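You operate a simulated robot arm through the tools that you are given. There is no shell and no other tool. Be economical: measure what you need, move in short steps, check, and stop when the job is done.

You are at the controls of a simulated robot arm. One attempt, no reset.

JOB
Put the green paperweight from the sideboard top on the white piano bill and the blue paperweight on the small dish.
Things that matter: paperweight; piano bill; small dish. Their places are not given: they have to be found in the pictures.

Only the result counts: the job must be done as asked and must still hold three seconds after the hand-in. Knocking over, shifting, dropping, spilling or breaking anything else fails it.

ROBOT AND FRAMES
A 6-joint arm with a two-finger parallel gripper, fixed in place. Base frame: the origin is at the foot of the arm, x ahead of it, y to its left, z up; the work surface is at about z = 880. Readings come in mm, rad, newtons and seconds.
With the tool pointing down near the work surface it reaches from about 260 to 660 mm from the base axis. Its first joint turns from -1.152 to 1.152 rad. Payload 2.9 kg.
The tool frame sits at the grasp point between the pads (the TCP): z along the fingers, y along the line on which they close. The tips reach 30 mm beyond it. Largest opening 110 mm; finger width 20, thickness 10; the body of the gripper, 48 by 112 mm, starts 55 mm behind the TCP.
Orientation is that of the tool frame in the base frame, as a unit quaternion [w, x, y, z]. With the fingers straight down and closing along the base's y, the tool's x points along the base's -x, its y along +y and its z along -z.

CONTROLS
- The arm moves only by the tool step_arm. Its argument "rows" is text: rows parted by semicolons, each of 4 numbers parted by spaces: the shift along the tool's x, y, z in mm, then the turn about the tool's z in rad. In form: tx ty tz spin; .... A call has 1 to 20 rows; each row shifts and turns the commanded pose from where the row before left it, along the tool's axes as they then stand. "hand" is the closure in counts, from 0 (fully open) to 255 (shut), set as the call begins (left out, the last holds). Each row takes 0.2 s and may step no farther than 50 mm and 0.15 rad from the row before; otherwise, or with a gripper value out of range, the whole call is refused. Where a pose cannot be reached the arm comes as near as it can. A force on the tool above 40 N (or 10 N above the force at the start of the call, whichever is more), or a blocked arm, ends the call early, and 0.2 s more pass. The fingers move at their own pace (about 108 mm/s each) and stop on an object; they squeeze with about 21 N. The grip force told is the motor's: it shows also when the fingers shut on nothing. Time passes only in rows, and 0.2 s behind the last, so rows that do not move let the fingers close. It gives the time, the measured TCP pose, the force on the tool (base axes), the opening and the grip force at its end, in the units of the frame above (readings bear some noise).
- Cameras (640 x 400 px; columns grow to the right, rows downward): "scene" is fixed at [100.2, 465.1, 1376.8]; the picture's right is [-0.40, -0.92, 0.00], its down [-0.57, 0.25, -0.79] and it looks along [0.72, -0.31, -0.62] (base axes); focal length 358 px, centre (320, 200). "wrist" rides on the gripper at [-36, 0, -57] in the tool frame; the picture's right is [0.00, -1.00, 0.00], its down [0.97, 0.00, -0.24] and it looks along [0.24, 0.00, 0.97] (tool axes); focal length 218 px, centre (320, 200).
- get_image(camera): a new picture of that camera. It takes no simulated time.
- pixel_to_xyz(camera, pixels): for up to 12 pixels [column, row] of the newest picture of that camera ("zoom" is the newest enlarged one), the place [x, y, z] in the base frame of the surface seen there, good to about 2 mm. It takes no simulated time.
- enlarge(camera, box): a new picture of the part [left, top, right, bottom] of that camera's present view, enlarged. It takes no simulated time.
- sign_off(): hands the job in; it is judged then, once.

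Go step by step. Measure first, check grasps and placings, and put right what went wrong. The budget is 60 turns and 26 pictures, counting those below and the enlarged ones. Unless the task says otherwise, let go and move clear before handing in, and close with one line.

The tools are called after ">>>" as name(argument=value, ...) on one line, values as JSON. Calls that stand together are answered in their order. step_arm: Moves the arm, as the interface text tells. Its arguments: {"type":"object","properties":{"rows":{"type":"string"},"hand":{"type":"number"}},"required":["rows"]} The other tools are called the same way: get_image (camera) takes a picture; pixel_to_xyz (camera, pixels) gives the place of the surface under pixels of a picture; enlarge (camera, box) takes an enlarged picture of a part of a camera's view; sign_off () hands the job in.

At the start:

```text
clock: 0.0
position: [418.9, 94.7, 1118.2]
tool_rot: [0.0, 0.0, 1.0, 0.0]
wrist_force: [0.9, -1.1, -0.4]
gripper_width: 110.2
grip_force: 0.1
```

scene: 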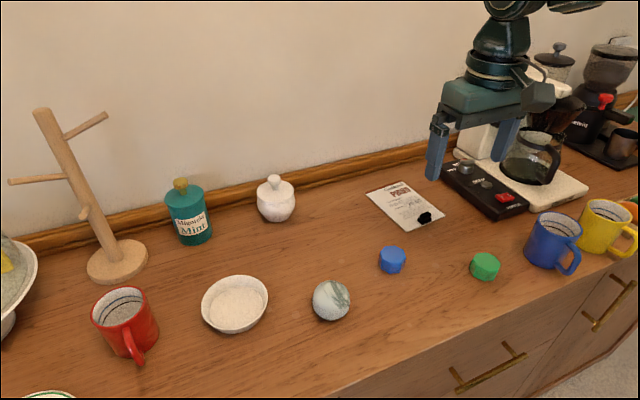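
wrist: 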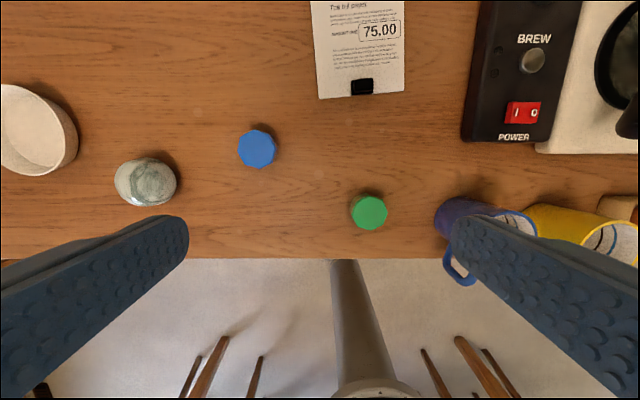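

The pictures show a bill at scene (405,205), blue disc (392,260), green disc (485,266) and a white dish (235,303). I'll enlarge and measure these.

>>> enlarge(camera="scene", box=[340, 160, 540, 300])

>>> enlarge(camera="scene", box=[0, 220, 280, 400])

>>> pixel_to_xyz(camera="scene", pixels=[[392, 253], [392, 268], [485, 259], [485, 274], [235, 303], [235, 279], [204, 303], [267, 297], [40, 396], [332, 300]])

>>> pixel_to_xyz(camera="wrist", pixels=[[257, 148], [369, 211], [318, 95], [405, 90], [362, 86], [312, 5], [402, 5], [360, 60], [272, 148], [242, 148], [352, 211], [386, 211]])

```text
2.86 times, centred on (440, 230) of scene
```

zoom: 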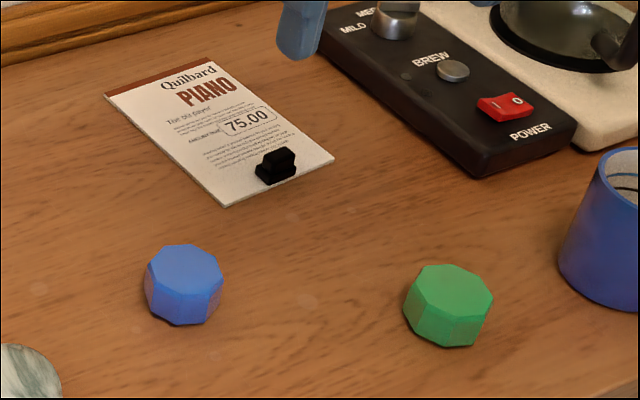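

```text
2.22 times, centred on (140, 310) of scene
```

zoom: 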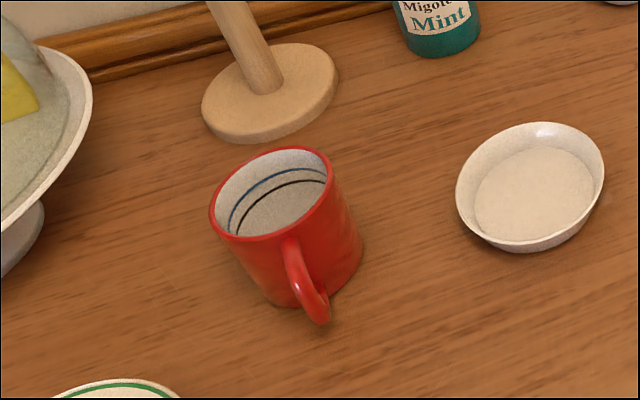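

```text
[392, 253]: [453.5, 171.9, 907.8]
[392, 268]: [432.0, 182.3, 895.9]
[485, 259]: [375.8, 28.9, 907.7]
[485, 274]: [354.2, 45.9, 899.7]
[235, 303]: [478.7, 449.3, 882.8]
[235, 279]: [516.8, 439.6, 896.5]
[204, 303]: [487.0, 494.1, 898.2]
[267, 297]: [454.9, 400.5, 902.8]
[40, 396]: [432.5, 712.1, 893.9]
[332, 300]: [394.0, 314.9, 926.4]
```

```text
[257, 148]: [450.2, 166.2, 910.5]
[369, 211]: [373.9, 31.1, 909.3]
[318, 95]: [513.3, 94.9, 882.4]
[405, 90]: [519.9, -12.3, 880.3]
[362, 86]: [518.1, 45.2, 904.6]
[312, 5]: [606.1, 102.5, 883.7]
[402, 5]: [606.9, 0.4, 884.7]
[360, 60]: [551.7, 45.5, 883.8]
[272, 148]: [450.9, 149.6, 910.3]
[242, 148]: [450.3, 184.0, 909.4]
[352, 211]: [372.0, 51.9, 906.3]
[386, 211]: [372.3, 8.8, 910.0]
```

Green is at about (373,30), blue at (450,167), both with tops at 909; the bill lies around x 510–640, y 0–100. I'll measure the neighbours (blue mug, coffee maker panel) and the far end of the bill for clearance.

>>> pixel_to_xyz(camera="scene", pixels=[[366, 193], [401, 181], [410, 230], [444, 218], [426, 217], [527, 225], [540, 214], [441, 166], [494, 215], [535, 240], [568, 270], [277, 181]])

>>> pixel_to_xyz(camera="wrist", pixels=[[440, 215], [452, 275], [463, 138], [480, 5], [530, 60], [525, 112], [352, 93], [374, 79], [5, 140], [75, 145], [30, 88], [30, 174]])

```text
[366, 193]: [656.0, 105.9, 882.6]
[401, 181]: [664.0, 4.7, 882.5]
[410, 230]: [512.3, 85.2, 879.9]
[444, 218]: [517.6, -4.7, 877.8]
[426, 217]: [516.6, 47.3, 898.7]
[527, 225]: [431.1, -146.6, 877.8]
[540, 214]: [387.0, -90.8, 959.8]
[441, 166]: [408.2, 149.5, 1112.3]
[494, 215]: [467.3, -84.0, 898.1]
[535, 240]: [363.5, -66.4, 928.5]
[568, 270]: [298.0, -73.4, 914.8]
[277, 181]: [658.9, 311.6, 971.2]
```

```text
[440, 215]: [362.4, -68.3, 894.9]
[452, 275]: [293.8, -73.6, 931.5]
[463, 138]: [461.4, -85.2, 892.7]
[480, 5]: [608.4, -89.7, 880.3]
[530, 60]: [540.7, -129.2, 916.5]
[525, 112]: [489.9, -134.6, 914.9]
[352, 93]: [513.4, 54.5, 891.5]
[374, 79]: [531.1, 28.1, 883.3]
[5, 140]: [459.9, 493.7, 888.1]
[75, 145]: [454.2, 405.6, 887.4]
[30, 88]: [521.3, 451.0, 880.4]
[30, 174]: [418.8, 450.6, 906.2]
```

Bill spans about x 512–660, y −5–105, centre about (587,48), clear of its clip at x≈517. The mug edge is at y≈−66, so I'll pre-close to about 70 mm, move above green at (373,30) and check.

>>> step_arm(rows="23 -32.5 0 0; 23 -32.5 0 0; 0 0 40 0; 0 0 40 0; 0 0 40 0; 0 0 0 0", hand=93)

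>>> get_image(camera="wrist")

```text
clock: 1.4
position: [369.2, 28.1, 996.4]
tool_rot: [0.0, 0.0, 1.0, 0.0]
wrist_force: [-0.1, 0.7, -0.1]
gripper_width: 70.3
grip_force: 0.1
```

```text
21 pictures are left
```

wrist: 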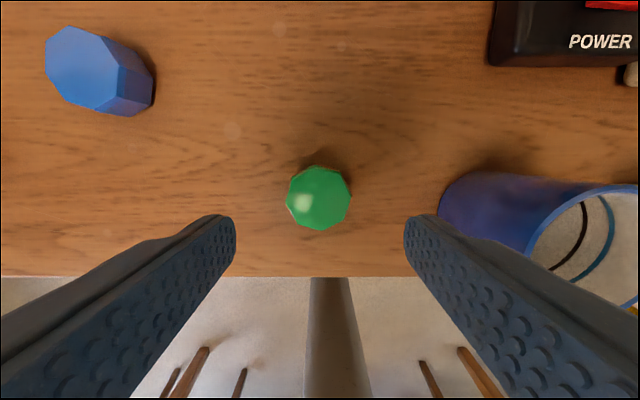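

Green is centred at column 319 (pixels 287–351, rows 165–230); I'll measure its centre and edges.

>>> pixel_to_xyz(camera="wrist", pixels=[[319, 197], [319, 172], [319, 226], [291, 200], [347, 200]])

```text
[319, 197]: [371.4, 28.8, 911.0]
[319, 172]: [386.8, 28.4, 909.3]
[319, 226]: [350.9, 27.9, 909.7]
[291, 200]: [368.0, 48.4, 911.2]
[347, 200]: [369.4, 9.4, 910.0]
```

The green centre is at (369,28.5), right under the TCP. I'll descend to z≈914 and close.

>>> step_arm(rows="0 0 30 0; 0 0 30 0; 0 0 22 0; 0 0 0 0")

>>> step_arm(rows="0 0 0 0; 0 0 0 0; 0 0 0 0; 0 0 0 0", hand=255)

>>> step_arm(rows="0 0 -25 0; 0 0 -30 0; 0 0 -30 0; 0 0 0 0")

>>> get_image(camera="wrist")

```text
clock: 2.4
position: [371.0, 28.6, 916.6]
tool_rot: [0.0, -0.001, 1.0, 0.0]
wrist_force: [-0.6, -0.1, 0.8]
gripper_width: 69.9
grip_force: 0.1
```

```text
clock: 3.4
position: [372.3, 29.2, 916.6]
tool_rot: [0.0, 0.0, 1.0, 0.0]
wrist_force: [-0.6, -0.2, -1.8]
gripper_width: 46.6
grip_force: 21.4
```

```text
clock: 4.4
position: [371.9, 27.9, 1000.8]
tool_rot: [0.001, 0.001, 1.0, 0.0]
wrist_force: [-0.1, 0.0, -1.1]
gripper_width: 46.4
grip_force: 20.9
```

```text
20 pictures are left
```

wrist: 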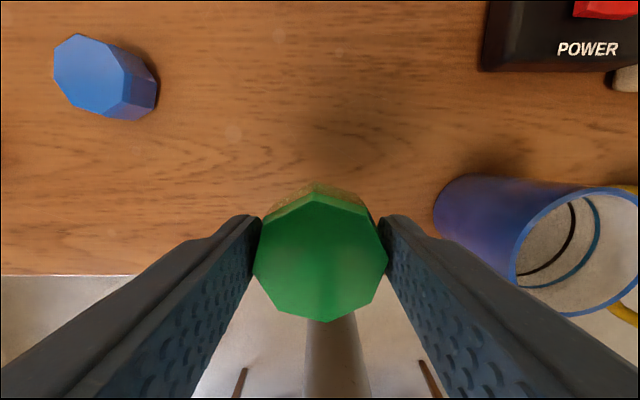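

Green is held (width 46.5, lifted in picture). I'll carry it over the bill centre at (588,48).

>>> step_arm(rows="-43 4 0 0; -43 4 0 0; -43 4 0 0; -43 4 0 0; -44 4 0 0; 0 0 0 0; 0 0 0 0")

>>> get_image(camera="scene")

```text
clock: 6.0
position: [587.9, 50.2, 999.6]
tool_rot: [0.0, 0.0, 1.0, -0.001]
wrist_force: [0.2, 0.1, -0.9]
gripper_width: 46.6
grip_force: 20.7
```

```text
19 pictures are left
```

scene: 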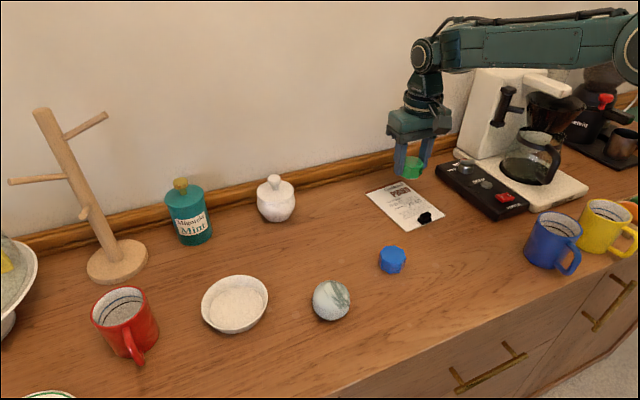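

Over the bill at (588,50), all clear. I'll lower to about z 919 in shrinking steps.

>>> step_arm(rows="0 0 30 0; 0 0 30 0; 0 0 14 0; 0 0 3 0; 0 0 2 0; 0 0 0 0")

```text
clock: 7.4
position: [588.9, 50.0, 921.9]
tool_rot: [0.0, 0.0, 1.0, 0.0]
wrist_force: [0.3, 0.2, -1.2]
gripper_width: 47.0
grip_force: 21.0
```

No contact yet at z 921.9; I'll creep down 1 mm at a time a little more.

>>> step_arm(rows="0 0 1 0; 0 0 1 0; 0 0 1 0; 0 0 0 0")

>>> enlarge(camera="scene", box=[350, 150, 450, 240])

```text
clock: 8.4
position: [589.2, 48.8, 919.4]
tool_rot: [0.0, 0.0, 1.0, 0.0]
wrist_force: [0.2, 0.9, 7.7]
gripper_width: 46.9
grip_force: 21.1
```

```text
4.44 times, centred on (400, 195) of scene
```

zoom: 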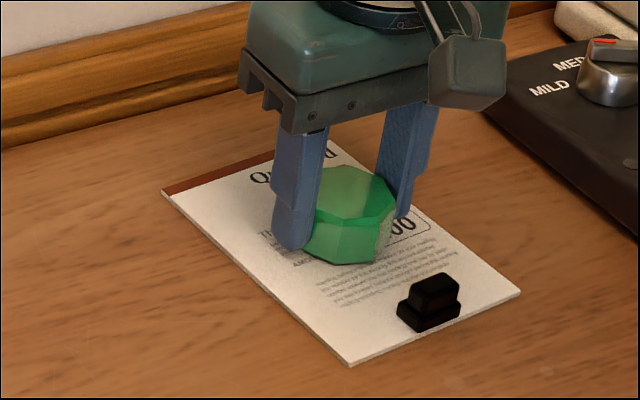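

Force now 7.7 N up: green touches the bill, well inside its edges. I'll open to about 70 mm, then rise.

>>> step_arm(rows="0 0 0 0; 0 0 0 0", hand=93)

>>> step_arm(rows="0 0 -20 0; 0 0 -30 0; 0 0 -35 0; 0 0 0 0")

>>> step_arm(rows="46 39 0 0; 46 39 0 0; 45 39 0 0; 0 0 0 0; 0 0 0 0")

>>> get_image(camera="wrist")

>>> get_image(camera="scene")

```text
clock: 9.0
position: [589.2, 47.9, 918.1]
tool_rot: [0.0, -0.001, 1.0, 0.0]
wrist_force: [0.6, 0.1, -0.5]
gripper_width: 69.8
grip_force: 0.1
```

```text
clock: 10.0
position: [591.1, 48.3, 1003.5]
tool_rot: [0.0, 0.0, 1.0, 0.0]
wrist_force: [0.1, 0.6, 0.4]
gripper_width: 69.9
grip_force: 0.1
```

```text
refused: row 1 steps farther than a row can; nothing moved
```

```text
17 pictures are left
```

wrist: 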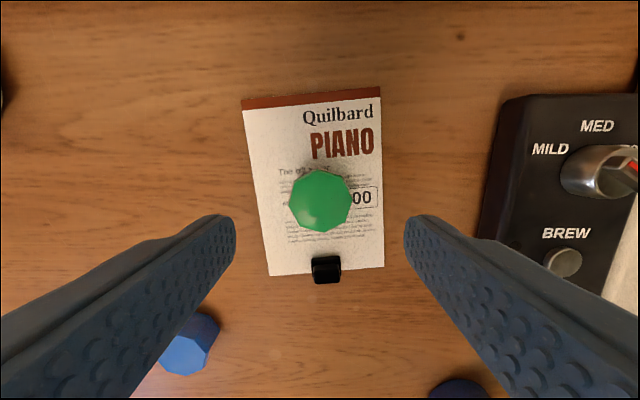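

```text
16 pictures are left
```

scene: 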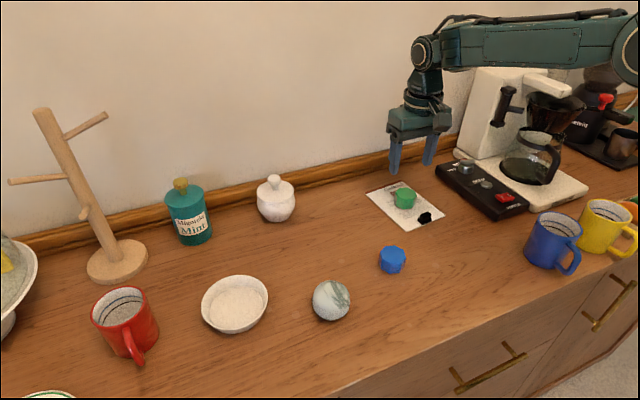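

Green sits flat on the bill (wrist 320,200). The last move was refused for length, so I'll go to blue at (449,167) with shorter rows.

>>> step_arm(rows="35.5 30 0 0; 35.5 30 0 0; 35.5 30 0 0; 35 29 0 0; 0 0 0 0; 0 0 0 0")

>>> get_image(camera="wrist")

```text
clock: 11.4
position: [448.3, 166.0, 1002.1]
tool_rot: [0.0, 0.0, 1.0, 0.0]
wrist_force: [-0.3, -0.1, -0.4]
gripper_width: 69.8
grip_force: 0.1
```

```text
15 pictures are left
```

wrist: 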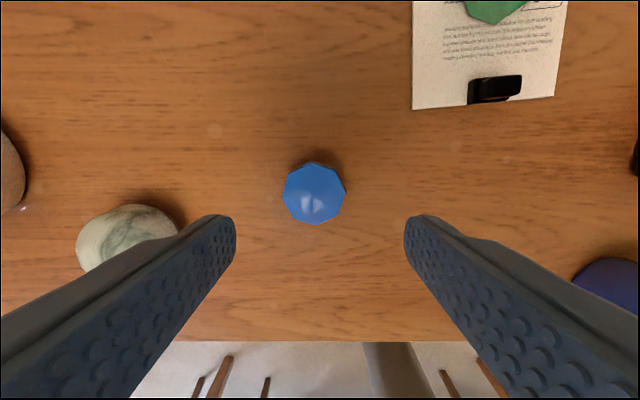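

Blue's centre appears at (314,193), a few mm off. I'll measure it, and the dish is next.

>>> pixel_to_xyz(camera="wrist", pixels=[[314, 193], [313, 166], [313, 220], [287, 193], [342, 193]])

```text
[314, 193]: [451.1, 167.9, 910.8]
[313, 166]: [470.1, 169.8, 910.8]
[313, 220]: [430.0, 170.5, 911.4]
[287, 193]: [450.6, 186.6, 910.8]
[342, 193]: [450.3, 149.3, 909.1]
```

Blue centre is (450,168.5); I'll shift by (2,2), descend 85, and grip.

>>> step_arm(rows="-2 2 30 0; 0 0 30 0; 0 0 25 0; 0 0 0 0; 0 0 0 0")

>>> step_arm(rows="0 0 0 0; 0 0 0 0; 0 0 0 0; 0 0 0 0", hand=255)

>>> step_arm(rows="0 0 -25 0; 0 0 -30 0; 0 0 -40 0; 0 0 -40 0; 0 0 0 0")

>>> get_image(camera="wrist")

```text
clock: 12.6
position: [445.3, 168.8, 917.8]
tool_rot: [0.0, 0.001, 1.0, 0.0]
wrist_force: [0.3, 0.3, -0.6]
gripper_width: 70.0
grip_force: 0.1
```

```text
clock: 13.6
position: [445.9, 168.2, 916.8]
tool_rot: [0.0, 0.0, 1.0, 0.0]
wrist_force: [0.4, 1.6, 0.4]
gripper_width: 46.6
grip_force: 21.2
```

```text
clock: 14.8
position: [450.6, 168.6, 1056.5]
tool_rot: [0.0, 0.0, 1.0, 0.001]
wrist_force: [-0.2, 0.2, -1.8]
gripper_width: 46.8
grip_force: 21.0
```

```text
14 pictures are left
```

wrist: 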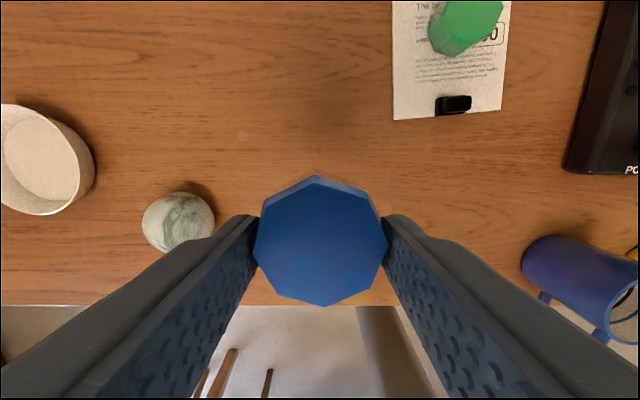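

Blue is held (46.8). I'll carry it toward the dish, stopping at y≈370 to measure the dish, keeping z≈1056.

>>> step_arm(rows="-3 40 0 0; -3 40 0 0; -3 40 0 0; -3 40 0 0; -3 40 0 0; 0 0 0 0; 0 0 0 0")

>>> get_image(camera="wrist")

>>> get_image(camera="scene")

```text
clock: 16.4
position: [467.6, 369.8, 1049.4]
tool_rot: [0.0, -0.001, 1.0, 0.0]
wrist_force: [-0.7, 0.4, -1.4]
gripper_width: 46.7
grip_force: 21.1
```

```text
13 pictures are left
```

wrist: 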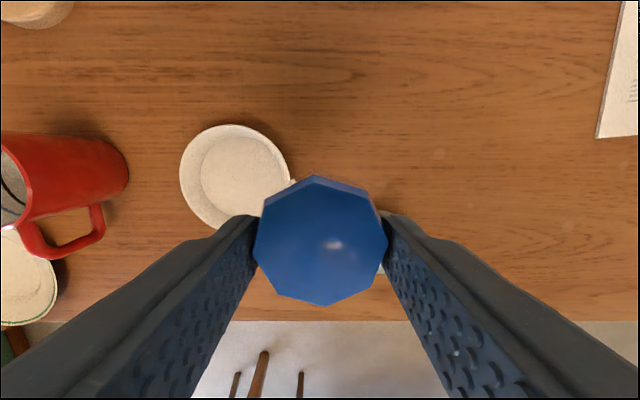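

```text
12 pictures are left
```

scene: 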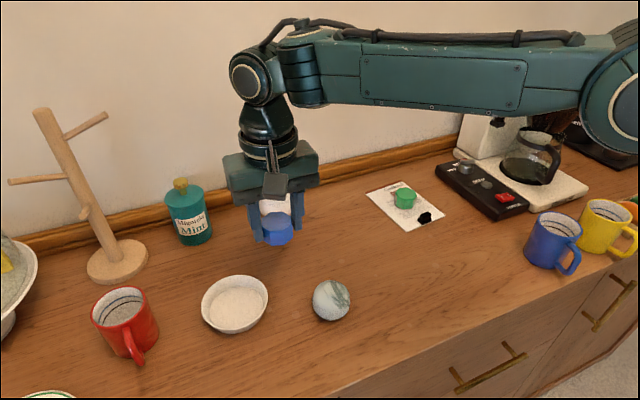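

The dish in the wrist view spans columns 180–293, rows 125–230. I'll measure its rim, floor and the red mug.

>>> pixel_to_xyz(camera="wrist", pixels=[[182, 178], [288, 170], [235, 127], [238, 175], [202, 178], [278, 172], [237, 139], [210, 225], [126, 170], [100, 230], [20, 150], [215, 130]])

>>> pixel_to_xyz(camera="scene", pixels=[[203, 297], [267, 290], [238, 277], [232, 331], [236, 290], [234, 320], [213, 308], [259, 300], [152, 310], [205, 195], [180, 183], [205, 235]])

```text
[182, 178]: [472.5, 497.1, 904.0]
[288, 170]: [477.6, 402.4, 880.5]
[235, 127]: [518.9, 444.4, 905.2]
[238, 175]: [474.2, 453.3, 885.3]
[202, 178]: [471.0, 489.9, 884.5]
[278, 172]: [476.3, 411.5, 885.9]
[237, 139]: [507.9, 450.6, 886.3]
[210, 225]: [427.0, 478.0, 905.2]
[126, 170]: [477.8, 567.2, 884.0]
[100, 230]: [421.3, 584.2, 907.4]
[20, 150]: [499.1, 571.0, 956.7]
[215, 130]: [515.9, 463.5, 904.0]
```

```text
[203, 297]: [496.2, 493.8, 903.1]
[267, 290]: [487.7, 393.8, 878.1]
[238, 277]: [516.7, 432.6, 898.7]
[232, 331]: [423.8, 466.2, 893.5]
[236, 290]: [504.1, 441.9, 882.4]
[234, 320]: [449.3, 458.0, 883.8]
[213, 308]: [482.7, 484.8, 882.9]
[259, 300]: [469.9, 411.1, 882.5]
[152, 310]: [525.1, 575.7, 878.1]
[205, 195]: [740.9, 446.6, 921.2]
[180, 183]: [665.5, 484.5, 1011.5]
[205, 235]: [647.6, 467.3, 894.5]
```

Dish centre is about (470,449), floor z≈884.5 with radius ≈39, rim z≈905 with radius ≈48. I'll move over the centre and check the pose.

>>> step_arm(rows="-1 40 0 0; -1 39.5 0 0; 0 0 30 0; 0 0 30 0; 0 0 0 0; 0 0 0 0; 0 0 0 0")

>>> get_image(camera="wrist")

>>> enlarge(camera="scene", box=[160, 210, 320, 350])

```text
clock: 18.0
position: [467.1, 451.8, 993.3]
tool_rot: [0.0, 0.0, 1.0, 0.0]
wrist_force: [-0.8, 0.6, -0.9]
gripper_width: 47.0
grip_force: 21.2
```

```text
11 pictures are left
```

wrist: 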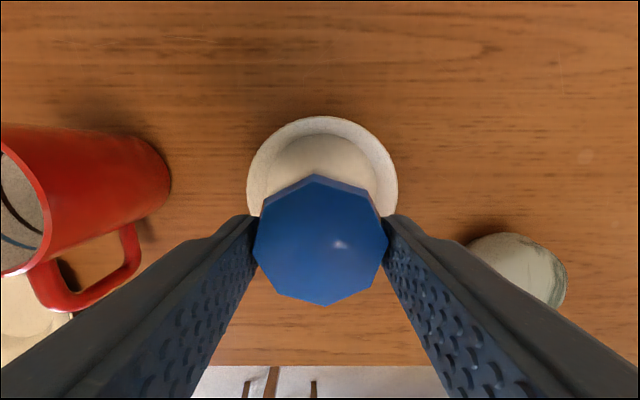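

```text
2.86 times, centred on (240, 280) of scene
```

zoom: 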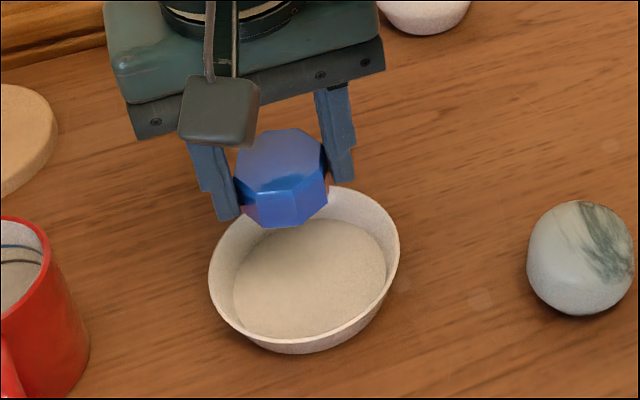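

Dish columns 247–398 centre on 322, so y is within about 1.5 mm. I'll check x by measuring rim points.

>>> pixel_to_xyz(camera="wrist", pixels=[[322, 119], [250, 185], [394, 185], [270, 140], [375, 140], [320, 140], [322, 160]])

```text
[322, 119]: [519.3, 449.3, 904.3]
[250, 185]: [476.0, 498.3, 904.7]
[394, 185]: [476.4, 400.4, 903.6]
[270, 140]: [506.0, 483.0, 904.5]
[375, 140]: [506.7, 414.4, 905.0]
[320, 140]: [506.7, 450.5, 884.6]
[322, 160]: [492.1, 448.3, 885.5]
```

The dish centre is (470,449) with rim radius 49; I'm at about (467,451). I'll correct and lower to just above the floor.

>>> step_arm(rows="-2 -1 20 0; 0 0 20 0; 0 0 20 0; 0 0 6 0; 0 0 0 0; 0 0 0 0")

```text
clock: 19.4
position: [468.9, 446.7, 927.7]
tool_rot: [0.0, -0.001, 1.0, 0.001]
wrist_force: [-0.1, 0.6, 0.1]
gripper_width: 46.8
grip_force: 21.2
```

>>> step_arm(rows="0 0 1.5 0; 0 0 1.5 0; 0 0 1 0; 0 0 0 0")

>>> enlarge(camera="scene", box=[160, 230, 320, 350])

```text
clock: 20.4
position: [467.6, 448.6, 924.6]
tool_rot: [0.0, 0.0, 1.0, 0.0]
wrist_force: [0.1, -0.1, -1.3]
gripper_width: 47.0
grip_force: 20.5
```

```text
3.33 times, centred on (240, 290) of scene
```

zoom: 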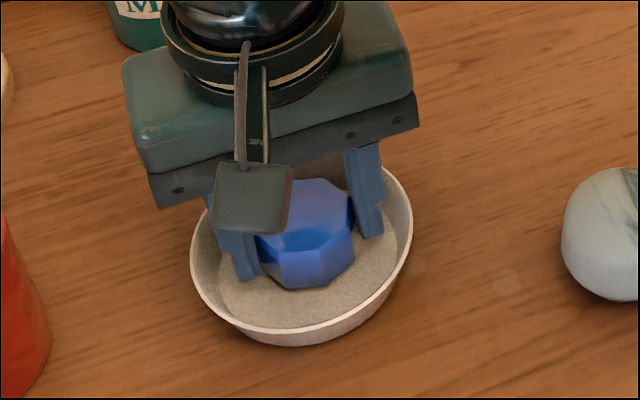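

Blue hangs inside the dish with room at the walls, and there is no contact at z 924.6. I'll creep down until it touches.

>>> step_arm(rows="0 0 1 0; 0 0 1 0; 0 0 0 0")

```text
clock: 21.2
position: [468.2, 448.7, 922.2]
tool_rot: [0.001, 0.0, 1.0, 0.001]
wrist_force: [-0.6, -0.8, 5.6]
gripper_width: 46.9
grip_force: 20.7
```

Contact at z 922.2 (5.6 N). I'll open only to about 56 mm and rise straight up.

>>> step_arm(rows="0 0 0 0; 0 0 0 0", hand=125)

>>> step_arm(rows="0 0 -10 0; 0 0 -20 0; 0 0 -30 0; 0 0 -40 0; 0 0 0 0; 0 0 0 0")

>>> get_image(camera="wrist")

>>> get_image(camera="scene")

```text
clock: 21.8
position: [467.2, 449.0, 921.6]
tool_rot: [0.0, 0.0, 1.0, 0.0]
wrist_force: [0.1, 0.7, -0.6]
gripper_width: 55.9
grip_force: 0.1
```

```text
clock: 23.2
position: [469.9, 447.3, 1022.0]
tool_rot: [0.0, 0.0, 1.0, 0.001]
wrist_force: [0.2, 0.5, 0.2]
gripper_width: 56.1
grip_force: 0.0
```

```text
8 pictures are left
```

wrist: 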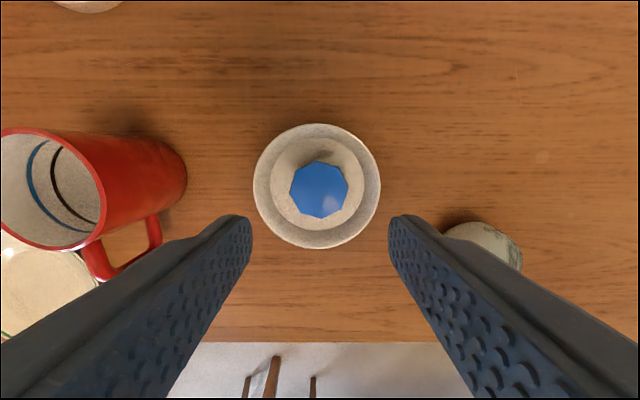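

```text
7 pictures are left
```

scene: 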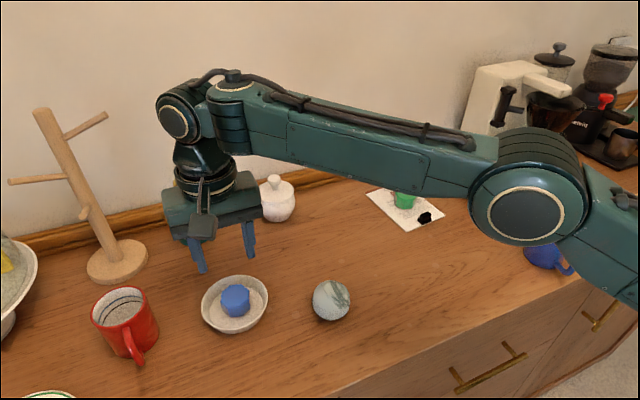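

Blue rests centred in the dish (wrist 319,189), green is on the bill (scene 405,200), nothing else has moved and the gripper is clear. Handing in.

>>> sign_off()

```text
The job is handed in.
```

The green paperweight is on the white piano bill, the blue one is in the small dish, and I have handed the job in.
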